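You operate a simulated robot arm through the tools that you are given. There is no shell and no other tool. Be economical: measure what you need, move in short steps, check, and stop when the job is done.

Carry out the task below with a simulated two-armed robot. There is one attempt and no reset: what you move stays moved.

Task
Take the teal buckle pack and put it on the second shelf from the bottom of the crate rack. Put one of the pellet pots from the front of the packing table on the red label. Take the green pellet cup and put it on the counter under the tool board. Pick up the smooth roller with the purple head with one hand, pass it to the other hand and put it on the counter beside the dryer. Take the wooden chock from the rack end of bench 2 and put it on top of the tall roll of yellow film. Put the 15 MM sleeve block from the rack end of bench 2 on top of the short film roll and the 10 MM sleeve block on top of the steel plate with the green lug. Do these in any order. Set down upright: pellet pot, green pellet cup, wooden chock, sleeve block.

The check looks at the end state, three seconds after you hand in, the way a careful person would. Anything else that was tipped, shoved, dropped, spilled or broken makes it a failure.

Robot
Two 7-joint arms with two-finger parallel grippers on one trunk, on a base that drives. Base frame: it is fixed to the floor where the robot stands at the start and does not move with it; the origin is under the middle of the robot, x ahead of it, y to its left, z up. Lengths are in mm, angles in degrees, forces in N, time in s.
The left shoulder is at the start at [50, 177, 1129], the right one opposite. With the tool pointing down near the work surface each hand reaches from about 220 to 700 mm from the robot's upright axis, wherever it stands, measured 20 degrees to its own side. Places, roughly: counter beside the dryer [2400, 6300, 800]; counter under the tool board [300, 6300, 800]; green pellet cup [-1250, 1500, 750]; pellet pot [-1250, 500, 750]; red label [-1250, 750, 750]; second shelf of the crate rack [1100, -3200, 600]; short film roll (8x8x12 cm) [4100, 4400, 1000]; sleeve block [4500, 4250, 1000]; smooth roller with the purple head (4x4x21 cm) [2400, 3800, 1100]; steel plate with the green lug (10x9x5 cm) [4500, 4400, 900]; tall roll of yellow film (13x13x13 cm) [3300, 4300, 1000]; teal buckle pack [500, 250, 750]; wooden chock (6x8x6 cm) [3200, 4100, 900]. Payload 3.43 kg a hand.
Tool frame (each hand has its own): the origin (TCP) lies between the finger pads and is the grasp point; the fingertips stand 34 mm ahead of it; z points along the fingers, y is the line along which they close. Largest opening 128 mm; finger width 24, thickness 12; the body of the gripper, 48 by 130 mm, starts 96 mm behind the TCP.
Orientation is that of the tool frame in the base frame, as a unit quaternion [w, x, y, z]. With the fingers straight down and closing along the base's y, the tool's x points along the base's -x, its y along +y and its z along -z.

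Tools
- The arms move only by the tool send_rows. It takes "left_rows", "right_rows" or both (then of equal length, played together; a hand with none holds still); each is text: rows parted by semicolons, each of 7 numbers parted by spaces: the shift along the tool's x, y, z in units of 400 mm (1.0 is 400 mm), then the turn, a rotation vector about the tool's x, y, z in units of 180 degrees (1.0 is 180 degrees), then the finger opening in mm, from 0 to 128. In form: x y z wx wy wz jaw; .... A call has 1 to 10 rows; each row is the pose to reach, as a shift and turn from the pose commanded when the call began, along the tool's axes at that moment. A call with a number of a shift or a turn outside -1 to 1 is refused whole. A row lasts 0.2 s, in which the tool goes at most 50 mm and 8.6 degrees; a call with a longer step from one row to the next is refused whole, and so is a gripper value outside its range. Where a pose cannot be reached the arm comes as near as it can. A force on the tool above 40 N (or 10 N above the force at the start of the call, whichever is more), or a blocked arm, ends the call early, and 0.2 s more pass. Each finger travels about 108 mm/s and halts on what it meets, pressing with about 34 N; the grip force reading is that of the motor and also rises with nothing between the fingers. The clock runs only during rows and for 0.2 s after the last one: add rows that repeat a pose to give the fingers time. It gives the time, the measured TCP pose, the force on the tool (base axes), the opening and the grip force at its end, in the units of the frame above (readings bear some noise), with the torque about the TCP (base axes, N m) and any sound that the robot's microphone picked up.
- Cameras (640 x 400 px; columns grow to the right, rows downward): "scene" is now at [155.5, 30.2, 1295.7]; the picture's right is [0.32, -0.95, 0.00], its down [-0.51, -0.17, -0.84] and it looks along [0.80, 0.27, -0.54] (base axes); focal length 258 px, centre (320, 200). "left" rides on the left gripper at [76, 11, -160] in its tool frame; the picture's right is [-0.15, 0.99, 0.00], its down [-0.88, -0.13, -0.46] and it looks along [-0.45, -0.07, 0.89] (tool axes); focal length 234 px, centre (320, 200). "right" rides on the right gripper at [76, -11, -160] in its tool frame; the picture's right is [0.15, 0.99, 0.00], its down [-0.88, 0.13, -0.46] and it looks along [-0.45, 0.07, 0.89] (tool axes); focal length 234 px, centre (320, 200). There is no depth. A picture from a camera that has moved, and an enlarged one, comes with that camera's place and axes in the base frame and with its lens.
- grab_frame(camera): a new picture of that camera. No time passes.
- slide_trunk(by): slides the trunk up (or, below 0, down) by that many mm; the arms and the scene camera ride with it, the base frame stays. It gives what a move gives, with no picture.
- base_move(legs): drives the robot by 1 to 6 legs, each [ahead, turn to the left] in mm and degrees, along the robot's own axes; the way and the turn of a leg run together, so that a leg with both is an arc; at most 1500 mm and 180 degrees a leg. The arms and the cameras ride along, it lands a little off, and it stops where it bumps. It gives what a move gives.
- pan_tilt(pan, tilt): turns the head with the scene camera to pan (to the left, within 80 degrees either way) and tilt (down, from -29 to 69), counted from straight ahead of the robot. It gives what a move gives.
- inspect(camera, box): a new picture of the part [left, top, right, bottom] of that camera's present view, enlarged. No time passes.
- job_done(): hands the job in; it is judged then, once.

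Work in short steps. Places have to be worked out from the pictures, the camera data and where the tool is seen: move nearer, look again, correct. Check each grasp and each placing, and mend what went wrong. You have 217 turns and 220 pictures in all, those below and enlarged ones among them. Open the grippers and draw the arms clear of the work before you hand the job in, unless the task says otherwise; then end with one line.

The tools are called after ">>>" as a command line: name --argument value ..., lists and objects as JSON in quotes. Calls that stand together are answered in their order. send_rows: Moves the arms, as the interface text tells. Its arguments: {"type":"object","properties":{"left_rows":{"type":"string"},"right_rows":{"type":"string"}},"required":[]} The other tools are called the same way: slide_trunk (by) slides the trunk up or down; base_move (legs) drives the base; pan_tilt (pan, tilt) turns the head that bears the scene camera; grab_frame (camera) takes a picture; inspect (camera, box) takes an enlarged picture of a part of a camera's view; job_done () hands the job in.

At the start:

```text
clock: 0.0
left_tool_pos: [404.5, 307.6, 1094.6]
left_tool_rot: [0.0, -0.001, 1.0, -0.001]
left_wrist_force: [-0.3, 0.2, 0.1]
left_ft_torque: [0.01, -0.01, -0.01]
left_width: 128.4
left_gripper_force: 0.0
right_tool_pos: [370.3, -35.2, 990.9]
right_tool_rot: [0.0, 0.0, 1.0, 0.0]
right_wrist_force: [-0.1, -0.2, -0.9]
right_ft_torque: [-0.02, 0.02, 0.03]
right_width: 128.1
right_gripper_force: 0.0
trunk travel left (down, up): [-300.0, 101.0]
robot x, y, heading: [-0.5, 0.0, -0.0]
head pan, tilt: [18.8, 32.7]
```

scene: 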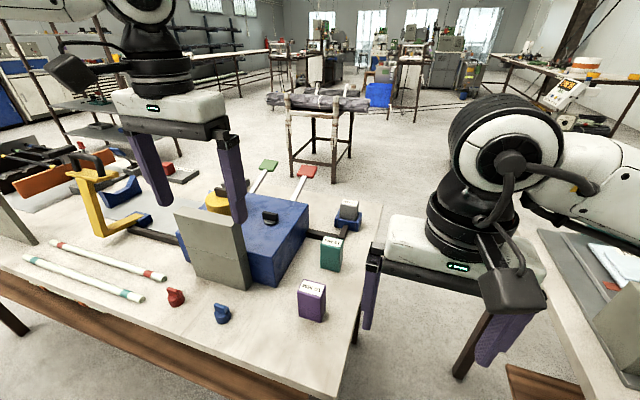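
right: 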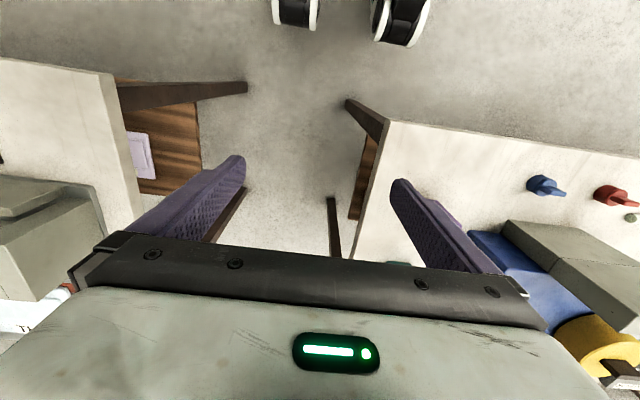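
left: 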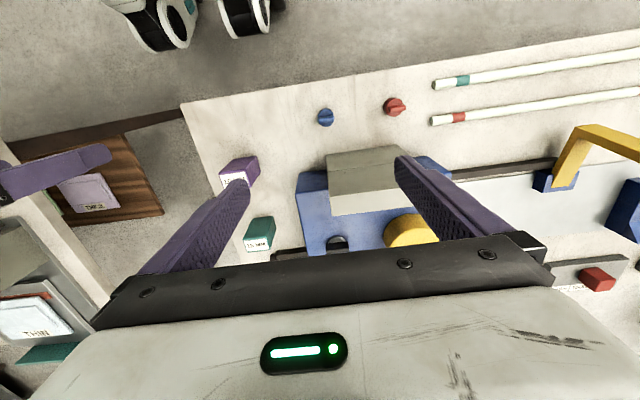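

I'll look closely at the bench with the buckle packs first.

>>> inspect --camera "scene" --box '[240, 180, 400, 340]'

>>> inspect --camera "left" --box '[180, 120, 340, 280]'

```text
2.50 times, centred on (320, 260) of scene
camera zoom: at [155.5, 30.2, 1295.7], right [0.32, -0.95, 0.0], down [-0.51, -0.17, -0.84], along [0.8, 0.27, -0.54], focal length 644 px, centre (320, 50)
```

zoom: 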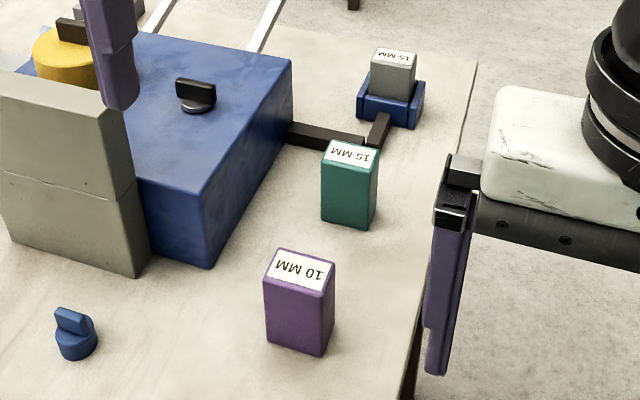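

```text
2.50 times, centred on (260, 200) of left
camera zoom: at [329.5, 316.5, 1254.5], right [0.15, 0.99, 0.0], down [0.88, -0.13, 0.46], along [0.45, -0.07, -0.89], focal length 585 px, centre (470, 200)
```

zoom: 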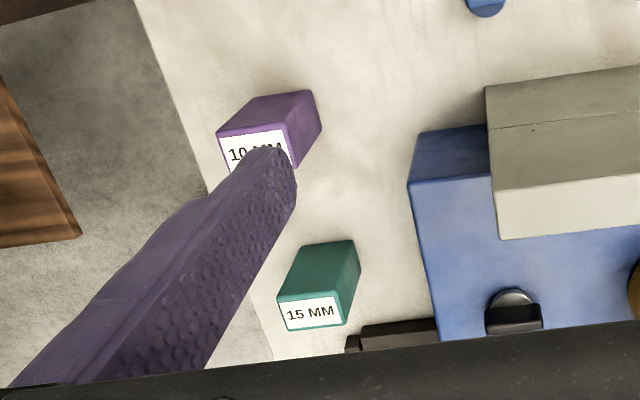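

The teal box here reads "15 MM", a sleeve block; the buckle pack must be another item. I'll look around with the head.

>>> pan_tilt --pan -40 --tilt 40

>>> grab_frame --camera "scene"

>>> pan_tilt --pan 50 --tilt 40

>>> grab_frame --camera "scene"

```text
clock: 1.3
left_tool_pos: [406.4, 307.8, 1095.1]
left_tool_rot: [0.0, -0.001, 1.0, 0.0]
left_wrist_force: [0.3, -0.1, -0.9]
left_ft_torque: [-0.01, 0.03, 0.0]
left_width: 128.2
left_gripper_force: 0.0
right_tool_pos: [371.0, -35.8, 991.4]
right_tool_rot: [0.0, 0.0, 1.0, 0.0]
right_wrist_force: [0.4, 0.7, 0.0]
right_ft_torque: [0.01, 0.01, -0.01]
right_width: 128.1
right_gripper_force: 0.0
trunk travel left (down, up): [-300.0, 101.0]
robot x, y, heading: [-0.9, -0.6, -0.0]
head pan, tilt: [-40.0, 40.0]
```

```text
214 pictures are left
camera scene: at [136.2, -53.2, 1284.7], right [-0.64, -0.77, 0.0], down [-0.49, 0.41, -0.77], along [0.59, -0.49, -0.64], focal length 258 px, centre (320, 200)
```

scene: 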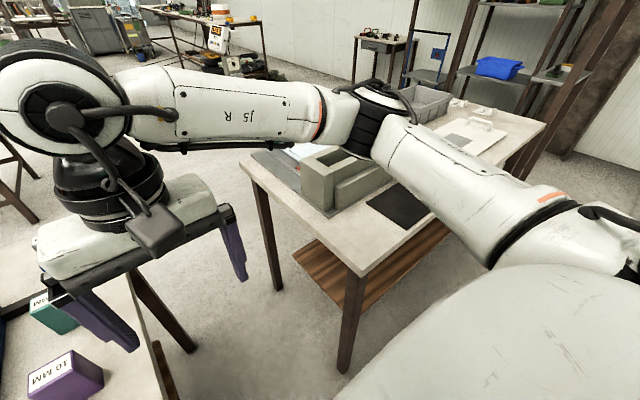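

```text
clock: 2.9
left_tool_pos: [404.6, 307.7, 1093.3]
left_tool_rot: [0.0, -0.001, 1.0, 0.0]
left_wrist_force: [0.1, -0.4, -0.2]
left_ft_torque: [0.0, 0.0, 0.02]
left_width: 128.2
left_gripper_force: 0.0
right_tool_pos: [370.4, -36.9, 991.6]
right_tool_rot: [0.0, -0.001, 1.0, 0.0]
right_wrist_force: [0.3, 0.2, 0.2]
right_ft_torque: [-0.01, 0.01, 0.0]
right_width: 128.0
right_gripper_force: 0.0
trunk travel left (down, up): [-300.0, 101.0]
robot x, y, heading: [-4.1, -4.3, -0.0]
head pan, tilt: [50.0, 40.0]
```

```text
213 pictures are left
camera scene: at [125.7, 66.5, 1284.6], right [0.77, -0.64, 0.0], down [-0.41, -0.49, -0.77], along [0.49, 0.59, -0.64], focal length 258 px, centre (320, 200)
```

scene: 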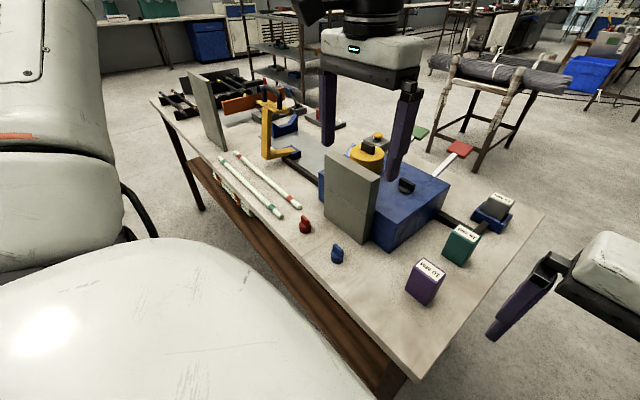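

Something marked "THIN" sits at the right bench; enlarge those spots.

>>> inspect --camera "left" --box '[0, 140, 160, 380]'

>>> inspect --camera "scene" --box '[160, 60, 360, 260]'

>>> pan_tilt --pan -15 --tilt 60

>>> grab_frame --camera "scene"

```text
1.67 times, centred on (80, 260) of left
camera zoom: at [329.5, 316.5, 1254.5], right [0.15, 0.99, 0.0], down [0.88, -0.13, 0.46], along [0.45, -0.07, -0.89], focal length 390 px, centre (720, 100)
```

zoom: 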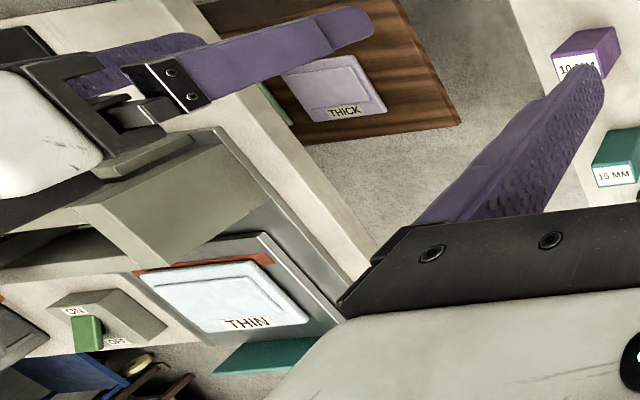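

```text
2.00 times, centred on (260, 160) of scene
camera zoom: at [125.7, 66.5, 1284.6], right [0.77, -0.64, 0.0], down [-0.41, -0.49, -0.77], along [0.49, 0.59, -0.64], focal length 515 px, centre (440, 280)
```

zoom: 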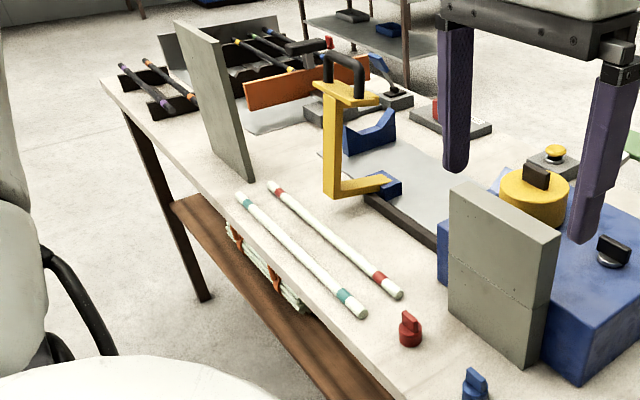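

```text
clock: 4.3
left_tool_pos: [405.3, 308.1, 1093.9]
left_tool_rot: [0.0, -0.001, 1.0, 0.0]
left_wrist_force: [-0.2, -0.1, -1.0]
left_ft_torque: [0.0, 0.0, -0.04]
left_width: 128.1
left_gripper_force: 0.0
right_tool_pos: [372.0, -35.6, 991.7]
right_tool_rot: [0.001, 0.0, 1.0, 0.0]
right_wrist_force: [0.1, -1.1, 0.2]
right_ft_torque: [0.04, 0.01, -0.01]
right_width: 127.9
right_gripper_force: 0.0
trunk travel left (down, up): [-300.0, 101.0]
robot x, y, heading: [2.6, -1.4, 0.2]
head pan, tilt: [-15.0, 60.0]
```

```text
210 pictures are left
camera scene: at [135.4, -15.8, 1257.9], right [-0.26, -0.97, 0.0], down [-0.84, 0.22, -0.5], along [0.48, -0.13, -0.87], focal length 258 px, centre (320, 200)
```

scene: 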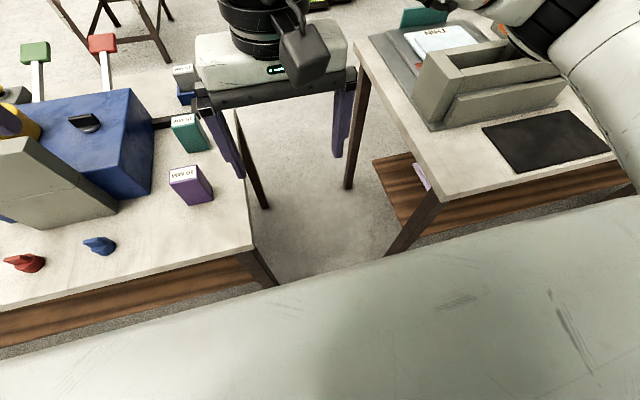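

The teal box fits the given location (approx 590,150, top z≈896), so it's the buckle pack. Before grasping I look at the crate rack to choose the grasp direction.

>>> pan_tilt --pan -70 --tilt 10

>>> grab_frame --camera "scene"

>>> inspect --camera "scene" --box '[220, 30, 440, 170]'

```text
clock: 5.5
left_tool_pos: [406.5, 306.7, 1094.7]
left_tool_rot: [-0.001, -0.002, 1.0, 0.0]
left_wrist_force: [0.5, 0.0, 0.5]
left_ft_torque: [-0.02, -0.03, 0.0]
left_width: 128.1
left_gripper_force: 0.1
right_tool_pos: [370.6, -36.7, 992.1]
right_tool_rot: [0.001, 0.0, 1.0, 0.0]
right_wrist_force: [-0.1, -0.1, 0.8]
right_ft_torque: [0.0, -0.01, -0.01]
right_width: 128.0
right_gripper_force: 0.0
trunk travel left (down, up): [-300.0, 101.0]
robot x, y, heading: [1.3, -1.3, 0.3]
head pan, tilt: [-70.0, 10.0]
```

```text
209 pictures are left
camera scene: at [102.9, -86.0, 1332.3], right [-0.94, -0.34, 0.0], down [-0.06, 0.16, -0.98], along [0.34, -0.93, -0.17], focal length 258 px, centre (320, 200)
```

scene: 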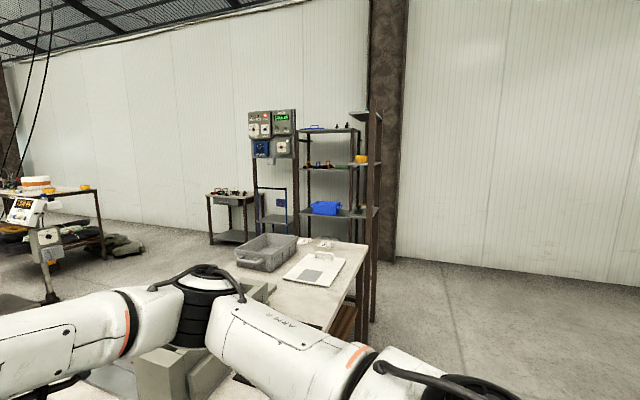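

```text
2.86 times, centred on (330, 100) of scene
camera zoom: at [102.9, -86.0, 1332.3], right [-0.94, -0.34, 0.0], down [-0.06, 0.16, -0.98], along [0.34, -0.93, -0.17], focal length 736 px, centre (291, 486)
```

zoom: 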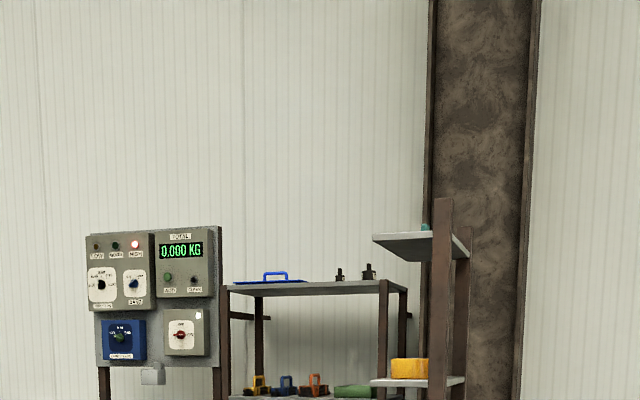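

Shelf access will be from the front, so I'll grip the pack top-down, and lay it on the shelf with a horizontal hand. Move the left hand above it.

>>> send_rows --left_rows "-0.076 -0.066 0.02 0 0 0 100; -0.153 -0.132 0.04 0 0 0 90; -0.229 -0.198 0.06 0 0 0 90; -0.305 -0.263 0.08 0 0 0 90; -0.381 -0.329 0.1 0 0 0 90; -0.4575 -0.395 0.12 0 0 0 90; -0.4575 -0.395 0.12 0 0 0 90"

>>> grab_frame --camera "left"

>>> pan_tilt --pan 10 --tilt 45

>>> grab_frame --camera "scene"

```text
clock: 7.1
left_tool_pos: [525.7, 202.9, 1039.8]
left_tool_rot: [0.001, -0.001, 1.0, 0.0]
left_wrist_force: [0.3, -0.8, 0.0]
left_ft_torque: [0.03, -0.04, 0.02]
left_width: 90.1
left_gripper_force: 0.0
left hand out of reach, approached as far as the arm can: row 5, 6, 7
right_tool_pos: [370.4, -35.2, 990.8]
right_tool_rot: [0.0, -0.001, 1.0, -0.001]
right_wrist_force: [0.7, 0.2, -0.1]
right_ft_torque: [-0.01, 0.02, 0.0]
right_width: 128.1
right_gripper_force: 0.1
trunk travel left (down, up): [-300.0, 101.0]
robot x, y, heading: [-6.0, -0.7, 0.1]
head pan, tilt: [-70.0, 10.0]
```

```text
207 pictures are left
camera left: at [449.9, 211.2, 1200.1], right [0.14, 0.99, 0.0], down [0.88, -0.13, 0.46], along [0.45, -0.07, -0.89], focal length 234 px, centre (320, 200)
```

left: 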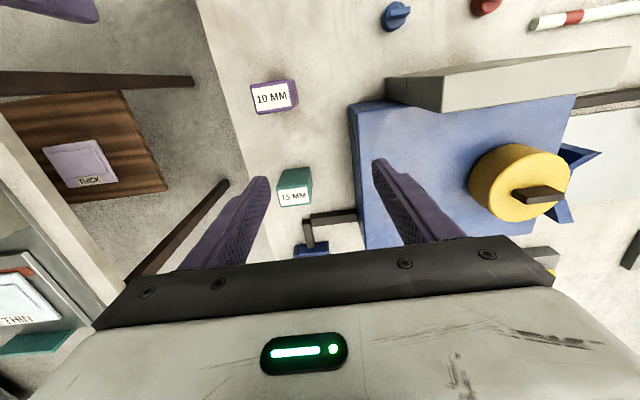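

```text
clock: 8.7
left_tool_pos: [524.9, 201.5, 1041.0]
left_tool_rot: [0.001, 0.0, 1.0, -0.001]
left_wrist_force: [-0.3, 0.1, 0.2]
left_ft_torque: [0.01, 0.0, 0.05]
left_width: 90.0
left_gripper_force: 0.0
right_tool_pos: [370.1, -36.5, 992.2]
right_tool_rot: [0.0, 0.0, 1.0, 0.0]
right_wrist_force: [0.1, 0.4, -0.1]
right_ft_torque: [-0.01, 0.0, 0.01]
right_width: 127.9
right_gripper_force: 0.1
trunk travel left (down, up): [-300.0, 101.0]
robot x, y, heading: [-0.4, -3.4, 0.1]
head pan, tilt: [10.0, 45.0]
```

```text
206 pictures are left
camera scene: at [151.1, 15.5, 1277.4], right [0.17, -0.98, 0.0], down [-0.7, -0.12, -0.71], along [0.7, 0.12, -0.71], focal length 258 px, centre (320, 200)
```

scene: 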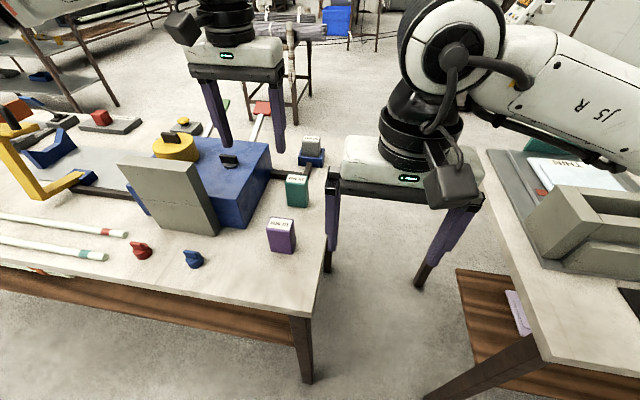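

Pack confirmed at (587,152). Reach is short at this height, so I go lower and then outward.

>>> send_rows --left_rows "0 0 0.1 0 0 0 90; 0 0 0.2 0 0 0 90; 0 0 0.2 0 0 0 90"

```text
clock: 9.5
left_tool_pos: [525.3, 201.5, 959.8]
left_tool_rot: [0.001, 0.0, 1.0, -0.001]
left_wrist_force: [-0.4, -0.4, 0.6]
left_ft_torque: [-0.04, 0.01, 0.03]
left_width: 90.1
left_gripper_force: 0.0
right_tool_pos: [370.4, -35.7, 991.6]
right_tool_rot: [0.0, 0.0, 1.0, 0.0]
right_wrist_force: [0.0, 0.1, -0.6]
right_ft_torque: [0.0, 0.01, -0.01]
right_width: 127.8
right_gripper_force: 0.1
trunk travel left (down, up): [-300.0, 101.0]
robot x, y, heading: [-4.7, 1.7, 0.0]
head pan, tilt: [10.0, 45.0]
```

Command follows the reached pose. Now go over the pack.

>>> send_rows --left_rows "-0.08 -0.06 0 0 0 0 90; -0.155 -0.124 0.02 0 0 0 90; -0.155 -0.124 0.02 0 0 0 90"

>>> grab_frame --camera "left"

>>> inspect --camera "scene" --box '[200, 100, 360, 260]'

```text
clock: 10.3
left_tool_pos: [527.6, 201.9, 961.0]
left_tool_rot: [0.0, 0.0, 1.0, -0.001]
left_wrist_force: [0.6, 0.9, 0.4]
left_ft_torque: [0.0, 0.01, -0.05]
left_width: 90.0
left_gripper_force: 0.1
left hand out of reach, approached as far as the arm can: row 1, 2, 3
right_tool_pos: [370.3, -36.5, 990.3]
right_tool_rot: [0.0, 0.0, 1.0, 0.0]
right_wrist_force: [0.2, 0.1, -0.4]
right_ft_torque: [-0.02, 0.0, -0.03]
right_width: 127.8
right_gripper_force: 0.1
trunk travel left (down, up): [-300.0, 101.0]
robot x, y, heading: [-2.7, 2.1, 0.1]
head pan, tilt: [10.0, 45.0]
```

```text
205 pictures are left
camera left: at [451.9, 211.2, 1121.0], right [0.15, 0.99, 0.0], down [0.88, -0.13, 0.46], along [0.45, -0.07, -0.89], focal length 234 px, centre (320, 200)
```

left: 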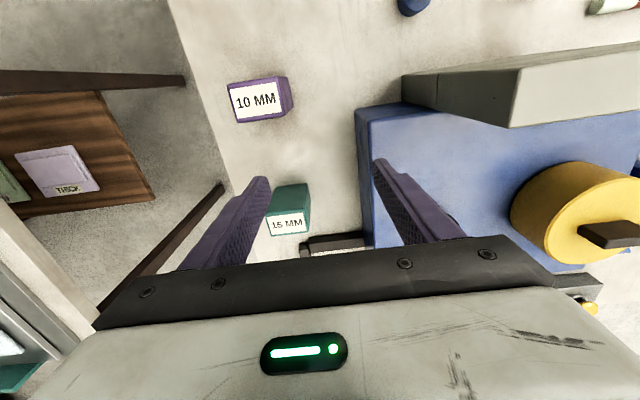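

```text
2.50 times, centred on (280, 180) of scene
camera zoom: at [151.1, 15.5, 1277.4], right [0.17, -0.98, 0.0], down [-0.7, -0.12, -0.71], along [0.7, 0.12, -0.71], focal length 644 px, centre (420, 250)
```

zoom: 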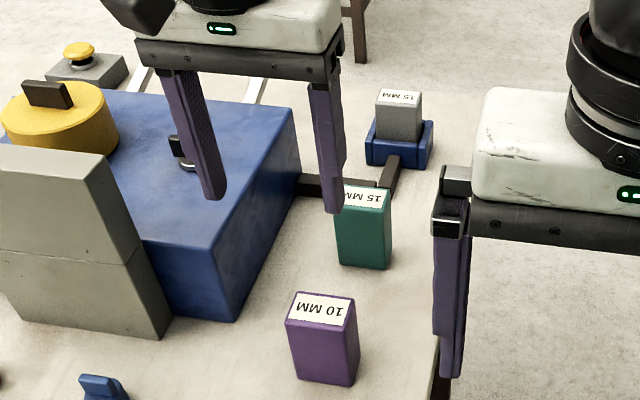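

The hand is too high relative to the shoulder; raising the trunk gives more reach. Slide up 100 and then move out.

>>> slide_trunk --by 100

>>> send_rows --left_rows "0 0 0.1 0 0 0 90; 0 0 0.2 0 0 0 90; -0.08 -0.06 0.24 0 0 0 90; -0.149 -0.124 0.26 0 0 0 90; -0.149 -0.124 0.26 0 0 0 90"

>>> grab_frame --camera "left"

```text
clock: 11.6
left_tool_pos: [527.9, 201.4, 1059.9]
left_tool_rot: [0.001, -0.001, 1.0, 0.0]
left_wrist_force: [0.8, 0.0, 0.7]
left_ft_torque: [-0.02, 0.02, 0.02]
left_width: 89.9
left_gripper_force: 0.1
right_tool_pos: [370.9, -35.8, 1090.8]
right_tool_rot: [0.0, 0.0, 1.0, 0.001]
right_wrist_force: [0.7, -0.6, 0.2]
right_ft_torque: [-0.01, 0.04, 0.02]
right_width: 127.8
right_gripper_force: 0.1
trunk travel left (down, up): [-400.0, 1.0]
robot x, y, heading: [1.6, -1.8, 0.2]
head pan, tilt: [10.0, 45.0]
```

```text
clock: 12.8
left_tool_pos: [516.5, 213.7, 985.8]
left_tool_rot: [0.002, -0.001, 1.0, -0.001]
left_wrist_force: [-0.5, 0.1, 0.2]
left_ft_torque: [-0.02, 0.02, -0.02]
left_width: 89.7
left_gripper_force: 0.1
left hand out of reach, approached as far as the arm can: row 1, 2, 3, 4, 5
right_tool_pos: [370.4, -36.6, 1091.4]
right_tool_rot: [0.0, 0.0, 1.0, 0.0]
right_wrist_force: [-0.2, 0.6, 0.0]
right_ft_torque: [0.01, 0.03, 0.01]
right_width: 128.3
right_gripper_force: 0.0
trunk travel left (down, up): [-400.0, 1.0]
robot x, y, heading: [0.3, 2.3, -0.1]
head pan, tilt: [10.0, 45.0]
```

```text
203 pictures are left
camera left: at [440.1, 223.6, 1146.1], right [0.15, 0.99, 0.0], down [0.88, -0.13, 0.46], along [0.45, -0.07, -0.89], focal length 234 px, centre (320, 200)
```

left: 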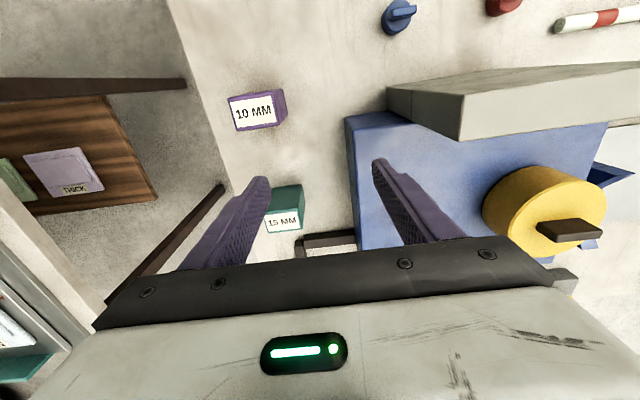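

Perhaps the near right arm limits it. Move the right hand away to the right (and the left a bit out as a test).

>>> send_rows --right_rows "0 -0.1 0 0 0 0 128; 0 -0.2 0 0 0 0 128; 0.05 -0.3 0 0 0 0 128; 0.1 -0.4 0 0 0 0 128; 0.15 -0.5 0 0 0 0 128; 0.2 -0.6 0 0 0 0 128; 0.2 -0.6 0 0 0 0 128; 0.2 -0.6 0 0 0 0 128" --left_rows "0 0 0 0 0 0 90; 0 0 0 0 0 0 90; 0 0 0 0 0 0 90; 0 0 0 0 0 0 90; 0 0 0 0 0 0 90; -0.05 -0.04 0 0 0 0 90; -0.1 -0.08 0 0 0 0 90; -0.1 -0.08 0 0 0 0 90"

```text
clock: 14.6
left_tool_pos: [518.9, 211.3, 998.4]
left_tool_rot: [0.002, -0.002, 1.0, 0.0]
left_wrist_force: [0.3, -0.2, 0.7]
left_ft_torque: [0.01, -0.02, 0.01]
left_width: 90.0
left_gripper_force: 0.1
left hand out of reach, approached as far as the arm can: row 6, 7, 8
right_tool_pos: [290.6, -274.6, 1090.4]
right_tool_rot: [0.0, 0.0, 1.0, 0.0]
right_wrist_force: [-0.6, -0.8, 1.1]
right_ft_torque: [0.01, -0.02, 0.04]
right_width: 127.8
right_gripper_force: 0.0
trunk travel left (down, up): [-400.0, 1.0]
robot x, y, heading: [-4.0, 5.3, 0.1]
head pan, tilt: [10.0, 45.0]
```

The reach limit acts like a sphere about the shoulder; tilting the fingers 40° forward and lowering the trunk should bring it in reach. First raise and tilt the left hand, lift the right hand.

>>> send_rows --left_rows "0.03 -0.03 -0.1 0 -0.0444 0 90; 0.06 -0.06 -0.2 0 -0.0889 0 90; 0.09 -0.09 -0.3 0 -0.1333 0 90; 0.12 -0.12 -0.4 0 -0.1778 0 90; 0.15 -0.15 -0.5 0 -0.2222 0 90; 0.15 -0.15 -0.5 0 -0.2222 0 90" --right_rows "0 0 -0.1 0 0 0 128; 0 0 -0.2 0 0 0 128; 0 0 -0.3 0 0 0 128; 0.05 0 -0.35 0 0 0 128; 0.1 0 -0.35 0 0 0 128; 0.1 0 -0.35 0 0 0 128"

>>> slide_trunk --by -220

>>> grab_frame --camera "left"

```text
clock: 16.0
left_tool_pos: [459.0, 148.7, 1200.4]
left_tool_rot: [0.344, -0.002, 0.939, 0.0]
left_wrist_force: [-0.1, 0.2, 0.4]
left_ft_torque: [-0.01, 0.02, 0.02]
left_width: 90.1
left_gripper_force: 0.0
right_tool_pos: [249.0, -275.0, 1231.9]
right_tool_rot: [-0.001, 0.0, 1.0, 0.0]
right_wrist_force: [-0.4, -0.1, 0.0]
right_ft_torque: [-0.01, 0.03, -0.03]
right_width: 128.3
right_gripper_force: 0.1
trunk travel left (down, up): [-400.0, 1.0]
robot x, y, heading: [3.5, 1.5, 0.1]
head pan, tilt: [10.0, 45.0]
```

```text
clock: 18.3
left_tool_pos: [457.0, 149.1, 979.8]
left_tool_rot: [0.343, 0.0, 0.939, -0.001]
left_wrist_force: [-0.2, -0.7, 0.5]
left_ft_torque: [-0.02, -0.01, 0.04]
left_width: 89.7
left_gripper_force: 0.1
right_tool_pos: [249.1, -276.2, 1011.1]
right_tool_rot: [0.0, 0.0, 1.0, 0.0]
right_wrist_force: [-0.1, -0.4, 0.7]
right_ft_torque: [0.02, -0.01, -0.04]
right_width: 128.2
right_gripper_force: 0.1
trunk travel left (down, up): [-180.0, 221.0]
robot x, y, heading: [1.4, -1.9, 0.2]
head pan, tilt: [10.0, 45.0]
```

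```text
202 pictures are left
camera left: at [297.6, 158.1, 1053.0], right [0.11, 0.99, 0.09], down [0.38, -0.13, 0.92], along [0.92, -0.07, -0.39], focal length 234 px, centre (320, 200)
```

left: 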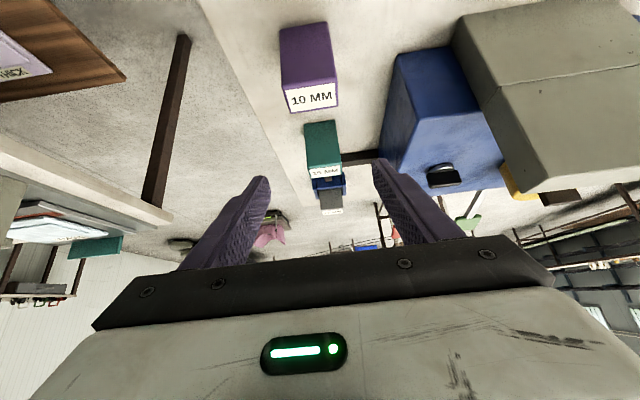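

Advance along the finger direction with the pack between the fingers.

>>> send_rows --left_rows "-0.071 0.0075 0.07 0 0 0 90; -0.071 0.0075 0.16 0 0 0 90; -0.071 0.0075 0.26 0 0 0 90; -0.071 0.0075 0.35 0 0 0 90; -0.071 0.0075 0.35 0 0 0 90"

>>> grab_frame --camera "left"

>>> inspect --camera "scene" --box '[200, 50, 400, 250]'

```text
clock: 19.5
left_tool_pos: [571.9, 152.3, 890.9]
left_tool_rot: [0.342, -0.001, 0.94, 0.001]
left_wrist_force: [0.2, 1.0, 0.6]
left_ft_torque: [-0.02, 0.04, 0.03]
left_width: 90.1
left_gripper_force: 0.2
right_tool_pos: [248.1, -274.1, 1010.8]
right_tool_rot: [0.0, 0.0, 1.0, 0.0]
right_wrist_force: [0.0, -0.7, 0.5]
right_ft_torque: [0.03, 0.06, 0.0]
right_width: 127.9
right_gripper_force: 0.0
trunk travel left (down, up): [-180.0, 221.0]
robot x, y, heading: [-0.1, -1.9, 0.0]
head pan, tilt: [10.0, 45.0]
```

```text
201 pictures are left
camera left: at [410.5, 162.2, 964.2], right [0.11, 0.99, 0.09], down [0.38, -0.13, 0.92], along [0.92, -0.07, -0.39], focal length 234 px, centre (320, 200)
```

left: 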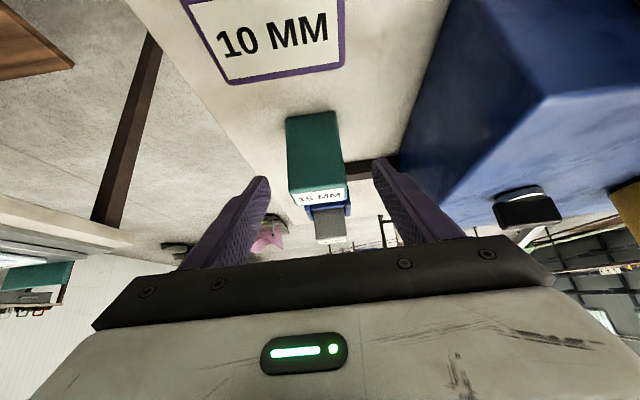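

```text
2.00 times, centred on (300, 150) of scene
camera zoom: at [151.1, 15.5, 1157.4], right [0.17, -0.98, 0.0], down [-0.7, -0.12, -0.71], along [0.7, 0.12, -0.71], focal length 515 px, centre (360, 300)
```

zoom: 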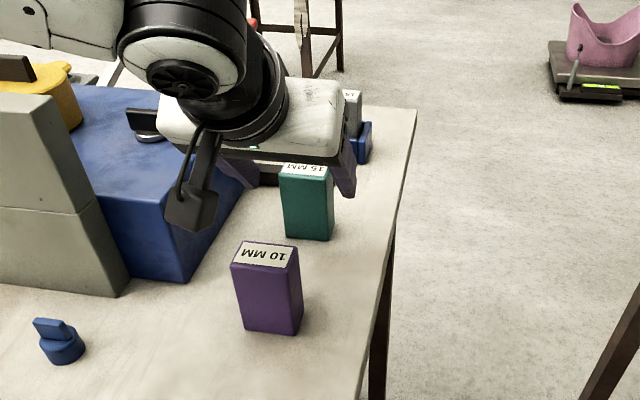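

Pack is centred between the fingers; go slightly deeper and close.

>>> send_rows --left_rows "0.009 0 0.03 0 0 0 90; 0.018 -0.003 0.065 0 0 0 90; 0.018 -0.003 0.065 0 0 0 60; 0.018 -0.003 0.065 0 0 0 20; 0.018 -0.003 0.065 0 0 0 20; 0.018 -0.003 0.065 0 0 0 20"

>>> inspect --camera "scene" --box '[200, 50, 400, 250]'

```text
clock: 20.9
left_tool_pos: [582.5, 151.2, 867.6]
left_tool_rot: [0.343, 0.0, 0.94, -0.002]
left_wrist_force: [0.1, -0.6, 0.8]
left_ft_torque: [-0.01, -0.05, -0.02]
left_width: 49.6
left_gripper_force: 34.3
right_tool_pos: [249.5, -275.6, 1010.8]
right_tool_rot: [-0.001, 0.0, 1.0, 0.0]
right_wrist_force: [0.3, -0.5, 0.6]
right_ft_torque: [-0.01, 0.02, -0.02]
right_width: 127.9
right_gripper_force: 0.0
trunk travel left (down, up): [-180.0, 221.0]
robot x, y, heading: [-0.5, 1.4, 0.3]
head pan, tilt: [10.0, 45.0]
```

```text
2.00 times, centred on (300, 150) of scene
camera zoom: at [151.0, 15.4, 1157.4], right [0.17, -0.98, 0.0], down [-0.7, -0.12, -0.71], along [0.7, 0.12, -0.71], focal length 515 px, centre (360, 300)
```

zoom: 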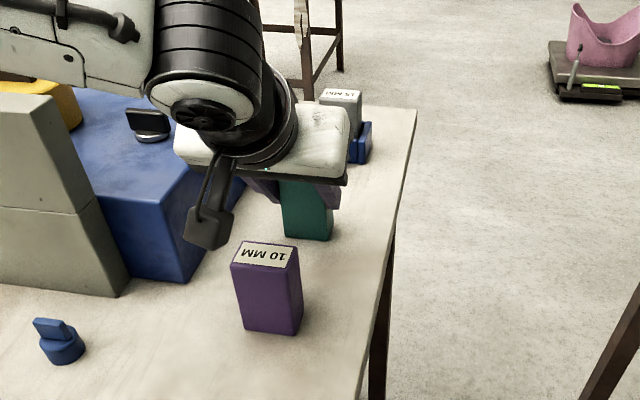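

Gripped at 49.6 mm. Lift straight up, then raise the trunk.

>>> send_rows --left_rows "-0.064 0 -0.077 0 0 0 20; -0.128 0 -0.153 0 0 0 20; -0.192 0 -0.23 0 0 0 20; -0.257 0 -0.306 0 0 0 20; -0.257 0 -0.306 0 0 0 20"

>>> slide_trunk --by 120

>>> pan_tilt --pan 0 --tilt 40

>>> grab_frame --camera "scene"

```text
clock: 22.1
left_tool_pos: [581.7, 149.6, 1026.8]
left_tool_rot: [0.343, -0.001, 0.939, 0.0]
left_wrist_force: [0.0, -0.6, -2.9]
left_ft_torque: [0.03, 0.05, 0.03]
left_width: 49.4
left_gripper_force: 34.3
right_tool_pos: [249.3, -275.8, 1011.1]
right_tool_rot: [0.0, 0.0, 1.0, 0.0]
right_wrist_force: [0.2, 0.4, -0.8]
right_ft_torque: [-0.01, -0.03, 0.01]
right_width: 128.0
right_gripper_force: 0.0
trunk travel left (down, up): [-180.0, 221.0]
robot x, y, heading: [-0.8, -1.1, -0.0]
head pan, tilt: [10.0, 45.0]
```

```text
clock: 23.6
left_tool_pos: [582.0, 149.4, 1145.6]
left_tool_rot: [0.343, -0.001, 0.939, 0.0]
left_wrist_force: [-0.8, 0.6, -2.1]
left_ft_torque: [0.02, 0.04, -0.01]
left_width: 49.8
left_gripper_force: 34.0
right_tool_pos: [249.3, -274.9, 1130.1]
right_tool_rot: [0.001, 0.0, 1.0, 0.001]
right_wrist_force: [-0.4, 0.5, 0.1]
right_ft_torque: [0.0, -0.01, -0.02]
right_width: 128.0
right_gripper_force: 0.0
trunk travel left (down, up): [-300.0, 101.0]
robot x, y, heading: [0.0, -2.4, 0.0]
head pan, tilt: [10.0, 45.0]
```

```text
clock: 24.3
left_tool_pos: [581.1, 149.0, 1146.7]
left_tool_rot: [0.342, -0.001, 0.94, 0.0]
left_wrist_force: [0.3, 0.8, -1.7]
left_ft_torque: [-0.04, 0.06, 0.02]
left_width: 50.0
left_gripper_force: 33.8
right_tool_pos: [248.8, -275.2, 1131.2]
right_tool_rot: [0.0, 0.0, 1.0, 0.0]
right_wrist_force: [-0.4, 0.7, -1.0]
right_ft_torque: [-0.05, 0.02, -0.01]
right_width: 128.1
right_gripper_force: 0.0
trunk travel left (down, up): [-300.0, 101.0]
robot x, y, heading: [0.2, -3.6, 0.1]
head pan, tilt: [0.0, 40.0]
```

```text
198 pictures are left
camera scene: at [156.2, 1.5, 1284.6], right [0.0, -1.0, 0.0], down [-0.64, 0.0, -0.77], along [0.77, 0.0, -0.64], focal length 258 px, centre (320, 200)
```

scene: 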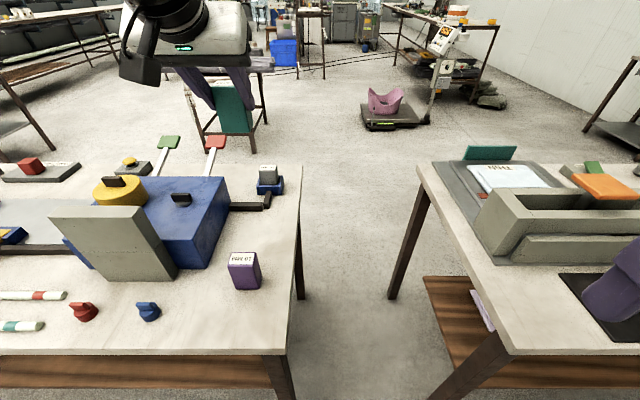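

Pack is held. Tuck the left hand in, back off a little and turn right 90°, then look.

>>> send_rows --left_rows "0.07 0.05 -0.058 0 0 0 20; 0.139 0.1 -0.116 0 0 0 20; 0.208 0.15 -0.175 0 0 0 20; 0.278 0.2 -0.233 0 0 0 20; 0.347 0.25 -0.291 0 0 0 20; 0.347 0.25 -0.291 0 0 0 20"

>>> base_move --legs '[[-250, 0], [0, -90]]'

>>> pan_tilt --pan 0 --tilt 15

>>> grab_frame --camera "scene"

```text
clock: 25.7
left_tool_pos: [399.4, 248.8, 1143.3]
left_tool_rot: [0.342, 0.0, 0.94, -0.001]
left_wrist_force: [0.0, -0.3, -2.1]
left_ft_torque: [0.01, 0.08, 0.01]
left_width: 49.7
left_gripper_force: 33.9
right_tool_pos: [250.3, -275.4, 1130.7]
right_tool_rot: [0.0, 0.0, 1.0, 0.0]
right_wrist_force: [-0.3, 0.1, 0.2]
right_ft_torque: [0.04, 0.01, 0.0]
right_width: 128.0
right_gripper_force: 0.0
trunk travel left (down, up): [-300.0, 101.0]
robot x, y, heading: [-2.8, 0.8, -0.1]
head pan, tilt: [0.0, 40.0]
```

```text
clock: 31.3
left_tool_pos: [10.3, -390.7, 1143.9]
left_tool_rot: [0.245, 0.654, 0.674, -0.239]
left_wrist_force: [-0.1, 0.0, -1.7]
left_ft_torque: [0.05, 0.0, 0.03]
left_width: 49.9
left_gripper_force: 34.0
right_tool_pos: [-518.3, -257.0, 1130.4]
right_tool_rot: [0.0, 0.697, 0.718, 0.0]
right_wrist_force: [0.0, 0.0, 0.1]
right_ft_torque: [0.0, -0.01, -0.02]
right_width: 127.9
right_gripper_force: 0.0
trunk travel left (down, up): [-300.0, 101.0]
robot x, y, heading: [-251.6, 0.6, -88.3]
head pan, tilt: [0.0, 40.0]
```

```text
clock: 32.2
left_tool_pos: [10.3, -392.5, 1143.3]
left_tool_rot: [0.246, 0.653, 0.675, -0.239]
left_wrist_force: [0.6, -0.1, -2.0]
left_ft_torque: [0.04, -0.01, 0.01]
left_width: 49.5
left_gripper_force: 33.9
right_tool_pos: [-516.7, -257.9, 1129.6]
right_tool_rot: [0.0, 0.697, 0.717, 0.0]
right_wrist_force: [0.0, 0.1, 0.2]
right_ft_torque: [0.03, 0.01, 0.01]
right_width: 128.2
right_gripper_force: 0.0
trunk travel left (down, up): [-300.0, 101.0]
robot x, y, heading: [-248.7, 0.8, -88.3]
head pan, tilt: [0.0, 15.0]
```

```text
197 pictures are left
camera scene: at [-244.0, -162.0, 1324.1], right [-1.0, -0.03, 0.0], down [-0.01, 0.26, -0.97], along [0.03, -0.97, -0.26], focal length 258 px, centre (320, 200)
```

scene: 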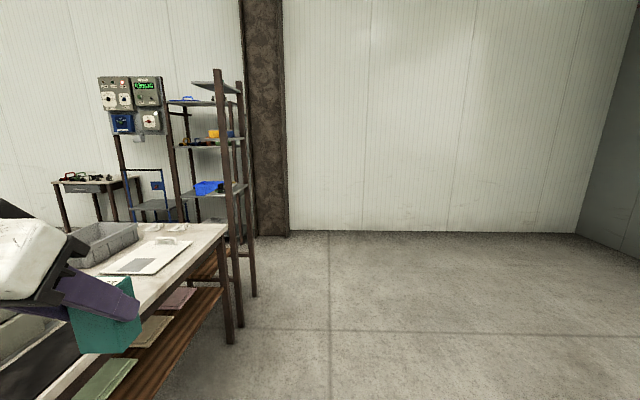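

Clear floor ahead. Drive 1000 mm along the bench and look left.

>>> base_move --legs '[[1000, -1.7]]'

>>> pan_tilt --pan 40 --tilt 20

>>> grab_frame --camera "scene"

```text
clock: 37.4
left_tool_pos: [5.4, -1408.4, 1144.0]
left_tool_rot: [0.241, 0.666, 0.662, -0.243]
left_wrist_force: [-0.2, -0.1, -1.4]
left_ft_torque: [0.05, 0.05, -0.01]
left_width: 49.6
left_gripper_force: 34.0
right_tool_pos: [-516.0, -1254.2, 1131.1]
right_tool_rot: [0.001, 0.71, 0.704, 0.0]
right_wrist_force: [0.2, -0.2, 0.5]
right_ft_torque: [0.01, 0.0, 0.0]
right_width: 128.1
right_gripper_force: 0.1
trunk travel left (down, up): [-300.0, 101.0]
robot x, y, heading: [-238.2, -1005.7, -90.6]
head pan, tilt: [0.0, 15.0]
```

```text
clock: 38.5
left_tool_pos: [5.5, -1408.6, 1143.4]
left_tool_rot: [0.241, 0.667, 0.662, -0.244]
left_wrist_force: [0.1, 0.1, -1.0]
left_ft_torque: [0.06, 0.02, 0.03]
left_width: 49.7
left_gripper_force: 33.9
right_tool_pos: [-516.9, -1253.9, 1130.8]
right_tool_rot: [0.0, 0.71, 0.704, -0.001]
right_wrist_force: [-0.3, -0.5, -0.1]
right_ft_torque: [-0.02, -0.04, 0.0]
right_width: 128.1
right_gripper_force: 0.1
trunk travel left (down, up): [-300.0, 101.0]
robot x, y, heading: [-240.3, -1003.0, -90.4]
head pan, tilt: [40.0, 20.0]
```

```text
196 pictures are left
camera scene: at [-179.9, -1147.5, 1316.0], right [-0.77, -0.64, 0.0], down [-0.22, 0.26, -0.94], along [0.6, -0.73, -0.34], focal length 258 px, centre (320, 200)
```

scene: 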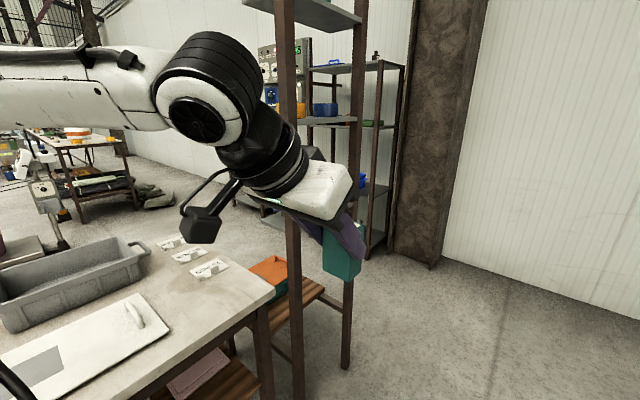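

Continue 1300 mm further and look left at the wall rack.

>>> base_move --legs '[[1250, 0]]'

>>> pan_tilt --pan 55 --tilt 20

>>> grab_frame --camera "scene"

```text
clock: 44.7
left_tool_pos: [-20.1, -2637.0, 1143.4]
left_tool_rot: [0.24, 0.672, 0.657, -0.245]
left_wrist_force: [-0.4, 0.2, -1.1]
left_ft_torque: [0.04, -0.01, 0.02]
left_width: 49.8
left_gripper_force: 33.6
right_tool_pos: [-542.0, -2475.4, 1130.1]
right_tool_rot: [0.0, 0.715, 0.699, 0.0]
right_wrist_force: [-0.5, -0.7, -0.5]
right_ft_torque: [-0.02, -0.01, -0.01]
right_width: 127.8
right_gripper_force: 0.0
trunk travel left (down, up): [-300.0, 101.0]
robot x, y, heading: [-265.5, -2232.1, -91.7]
head pan, tilt: [40.0, 20.0]
```

```text
clock: 45.5
left_tool_pos: [-22.2, -2638.1, 1143.3]
left_tool_rot: [0.24, 0.672, 0.656, -0.246]
left_wrist_force: [-0.5, 0.5, -1.8]
left_ft_torque: [0.05, -0.01, 0.02]
left_width: 49.6
left_gripper_force: 33.9
right_tool_pos: [-541.1, -2475.3, 1130.3]
right_tool_rot: [0.0, 0.716, 0.698, 0.001]
right_wrist_force: [0.2, -0.7, -0.2]
right_ft_torque: [0.0, -0.02, -0.02]
right_width: 128.0
right_gripper_force: 0.1
trunk travel left (down, up): [-300.0, 101.0]
robot x, y, heading: [-258.0, -2232.4, -91.2]
head pan, tilt: [55.0, 20.0]
```

```text
195 pictures are left
camera scene: at [-185.7, -2356.1, 1316.0], right [-0.59, -0.8, 0.0], down [-0.28, 0.2, -0.94], along [0.76, -0.56, -0.34], focal length 258 px, centre (320, 200)
```

scene: 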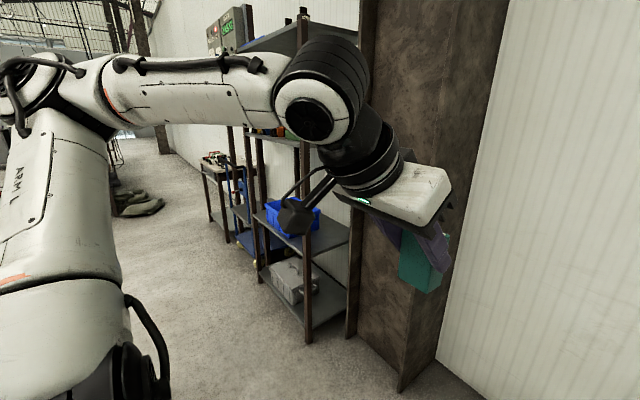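

The rack spans x≈786–1458, front y≈-2990; the second shelf has free space at its low-x side beside the blue crate. Drive to (770,-2400) and face it.

>>> base_move --legs '[[0, 82], [1040, 0], [0, -81]]'

>>> pan_tilt --pan 15 --tilt 35

>>> grab_frame --camera "scene"

```text
clock: 51.0
left_tool_pos: [364.5, -2074.0, 1143.0]
left_tool_rot: [0.337, 0.061, 0.939, -0.022]
left_wrist_force: [-7.4, 0.2, 2.2]
left_ft_torque: [0.2, -0.49, 0.52]
left_width: 49.5
left_gripper_force: 33.6
right_tool_pos: [146.6, -2570.4, 1131.5]
right_tool_rot: [0.0, 0.073, 0.997, 0.001]
right_wrist_force: [-0.8, 0.2, 0.5]
right_ft_torque: [0.01, -0.01, -0.02]
right_width: 127.9
right_gripper_force: 0.0
trunk travel left (down, up): [-300.0, 101.0]
robot x, y, heading: [-58.8, -2264.1, -8.5]
head pan, tilt: [55.0, 20.0]
stopped in leg 2: the force on the tool passed its limit (the readings are from after the stop); the commanded pose is now the measured one
```

```text
clock: 52.1
left_tool_pos: [364.5, -2072.7, 1144.0]
left_tool_rot: [0.336, 0.06, 0.94, -0.023]
left_wrist_force: [-10.4, 0.2, 0.9]
left_ft_torque: [0.09, -0.87, 0.73]
left_width: 49.7
left_gripper_force: 33.8
right_tool_pos: [145.8, -2571.1, 1130.9]
right_tool_rot: [0.0, 0.074, 0.997, 0.0]
right_wrist_force: [-0.6, -0.4, 0.2]
right_ft_torque: [0.0, -0.04, 0.0]
right_width: 128.3
right_gripper_force: 0.0
trunk travel left (down, up): [-300.0, 101.0]
robot x, y, heading: [-57.7, -2262.8, -8.4]
head pan, tilt: [15.0, 35.0]
```

```text
194 pictures are left
camera scene: at [96.0, -2260.6, 1292.5], right [0.12, -0.99, 0.0], down [-0.57, -0.07, -0.82], along [0.81, 0.09, -0.57], focal length 258 px, centre (320, 200)
```

scene: 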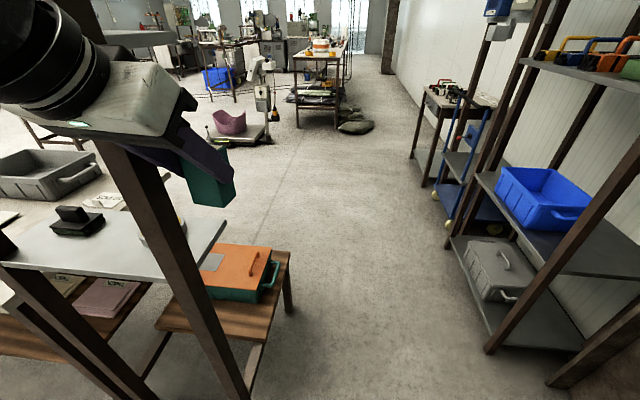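

The gripper touched the bench-end post at about (400,-2110). Back off straight, then re-route lower through the gap (y≈-2550).

>>> base_move --legs '[[-200, 0]]'

>>> pan_tilt --pan 25 --tilt 30

>>> grab_frame --camera "scene"

```text
clock: 53.7
left_tool_pos: [165.6, -2042.4, 1142.3]
left_tool_rot: [0.337, 0.059, 0.939, -0.024]
left_wrist_force: [-0.7, 0.3, -1.4]
left_ft_torque: [-0.02, 0.03, 0.03]
left_width: 49.7
left_gripper_force: 34.2
right_tool_pos: [-52.9, -2541.6, 1130.5]
right_tool_rot: [0.0, 0.073, 0.997, 0.0]
right_wrist_force: [-0.4, 0.2, -0.5]
right_ft_torque: [0.01, -0.01, 0.02]
right_width: 127.9
right_gripper_force: 0.0
trunk travel left (down, up): [-300.0, 101.0]
robot x, y, heading: [-262.7, -2232.7, -8.2]
head pan, tilt: [15.0, 35.0]
```

```text
clock: 54.5
left_tool_pos: [166.5, -2043.1, 1142.9]
left_tool_rot: [0.336, 0.059, 0.94, -0.023]
left_wrist_force: [-0.6, -0.6, -2.5]
left_ft_torque: [0.0, 0.05, 0.01]
left_width: 49.8
left_gripper_force: 34.0
right_tool_pos: [-51.7, -2540.4, 1130.7]
right_tool_rot: [-0.001, 0.072, 0.997, -0.001]
right_wrist_force: [-0.3, 0.8, -0.3]
right_ft_torque: [-0.02, 0.03, -0.03]
right_width: 127.9
right_gripper_force: 0.1
trunk travel left (down, up): [-300.0, 101.0]
robot x, y, heading: [-263.3, -2233.6, -8.0]
head pan, tilt: [25.0, 30.0]
```

```text
193 pictures are left
camera scene: at [-103.0, -2215.4, 1299.9], right [0.29, -0.96, 0.0], down [-0.48, -0.14, -0.87], along [0.83, 0.25, -0.5], focal length 258 px, centre (320, 200)
```

scene: 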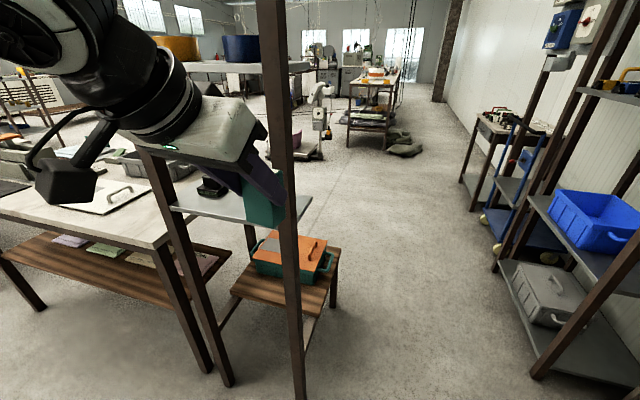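

The post stands at about (382,-1985); passing at y≈-2500 is clear.

>>> base_move --legs '[[0, -30], [430, 0], [0, 38], [690, 0]]'

>>> pan_tilt --pan -70 --tilt 35

>>> grab_frame --camera "scene"

```text
clock: 61.6
left_tool_pos: [607.2, -2255.2, 1156.0]
left_tool_rot: [0.355, -0.009, 0.935, -0.005]
left_wrist_force: [0.4, 0.3, -2.4]
left_ft_torque: [-0.03, 0.1, -0.03]
left_width: 49.4
left_gripper_force: 34.9
right_tool_pos: [466.4, -2780.2, 1134.5]
right_tool_rot: [0.008, 0.002, 1.0, 0.0]
right_wrist_force: [-1.5, 1.0, 0.4]
right_ft_torque: [0.0, 0.01, -0.02]
right_width: 128.1
right_gripper_force: 0.1
trunk travel left (down, up): [-300.0, 101.0]
robot x, y, heading: [232.8, -2506.0, 0.6]
head pan, tilt: [25.0, 30.0]
stopped in leg 4: the robot was blocked; the commanded pose is now the measured one
```

```text
clock: 63.3
left_tool_pos: [608.3, -2254.8, 1158.4]
left_tool_rot: [0.358, -0.008, 0.934, -0.005]
left_wrist_force: [0.6, -0.1, -2.4]
left_ft_torque: [0.01, 0.09, 0.03]
left_width: 49.7
left_gripper_force: 34.3
right_tool_pos: [465.8, -2780.3, 1135.8]
right_tool_rot: [0.009, 0.002, 1.0, -0.001]
right_wrist_force: [0.6, -0.1, 1.3]
right_ft_torque: [0.02, -0.02, 0.0]
right_width: 128.1
right_gripper_force: 0.0
trunk travel left (down, up): [-300.0, 101.0]
robot x, y, heading: [233.7, -2505.4, 0.6]
head pan, tilt: [-70.0, 35.0]
```

```text
192 pictures are left
camera scene: at [314.6, -2584.2, 1294.1], right [-0.94, -0.35, -0.02], down [-0.19, 0.54, -0.82], along [0.3, -0.77, -0.57], focal length 258 px, centre (320, 200)
```

scene: 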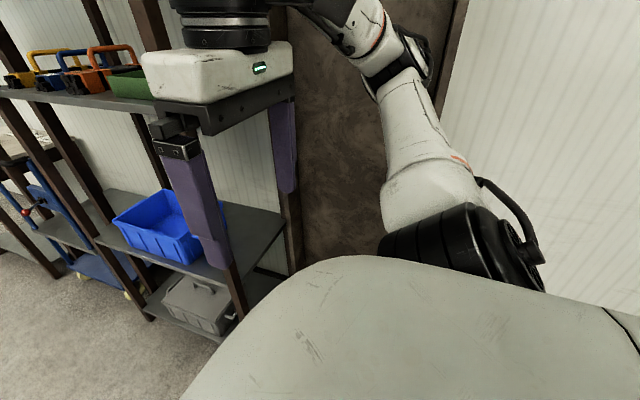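

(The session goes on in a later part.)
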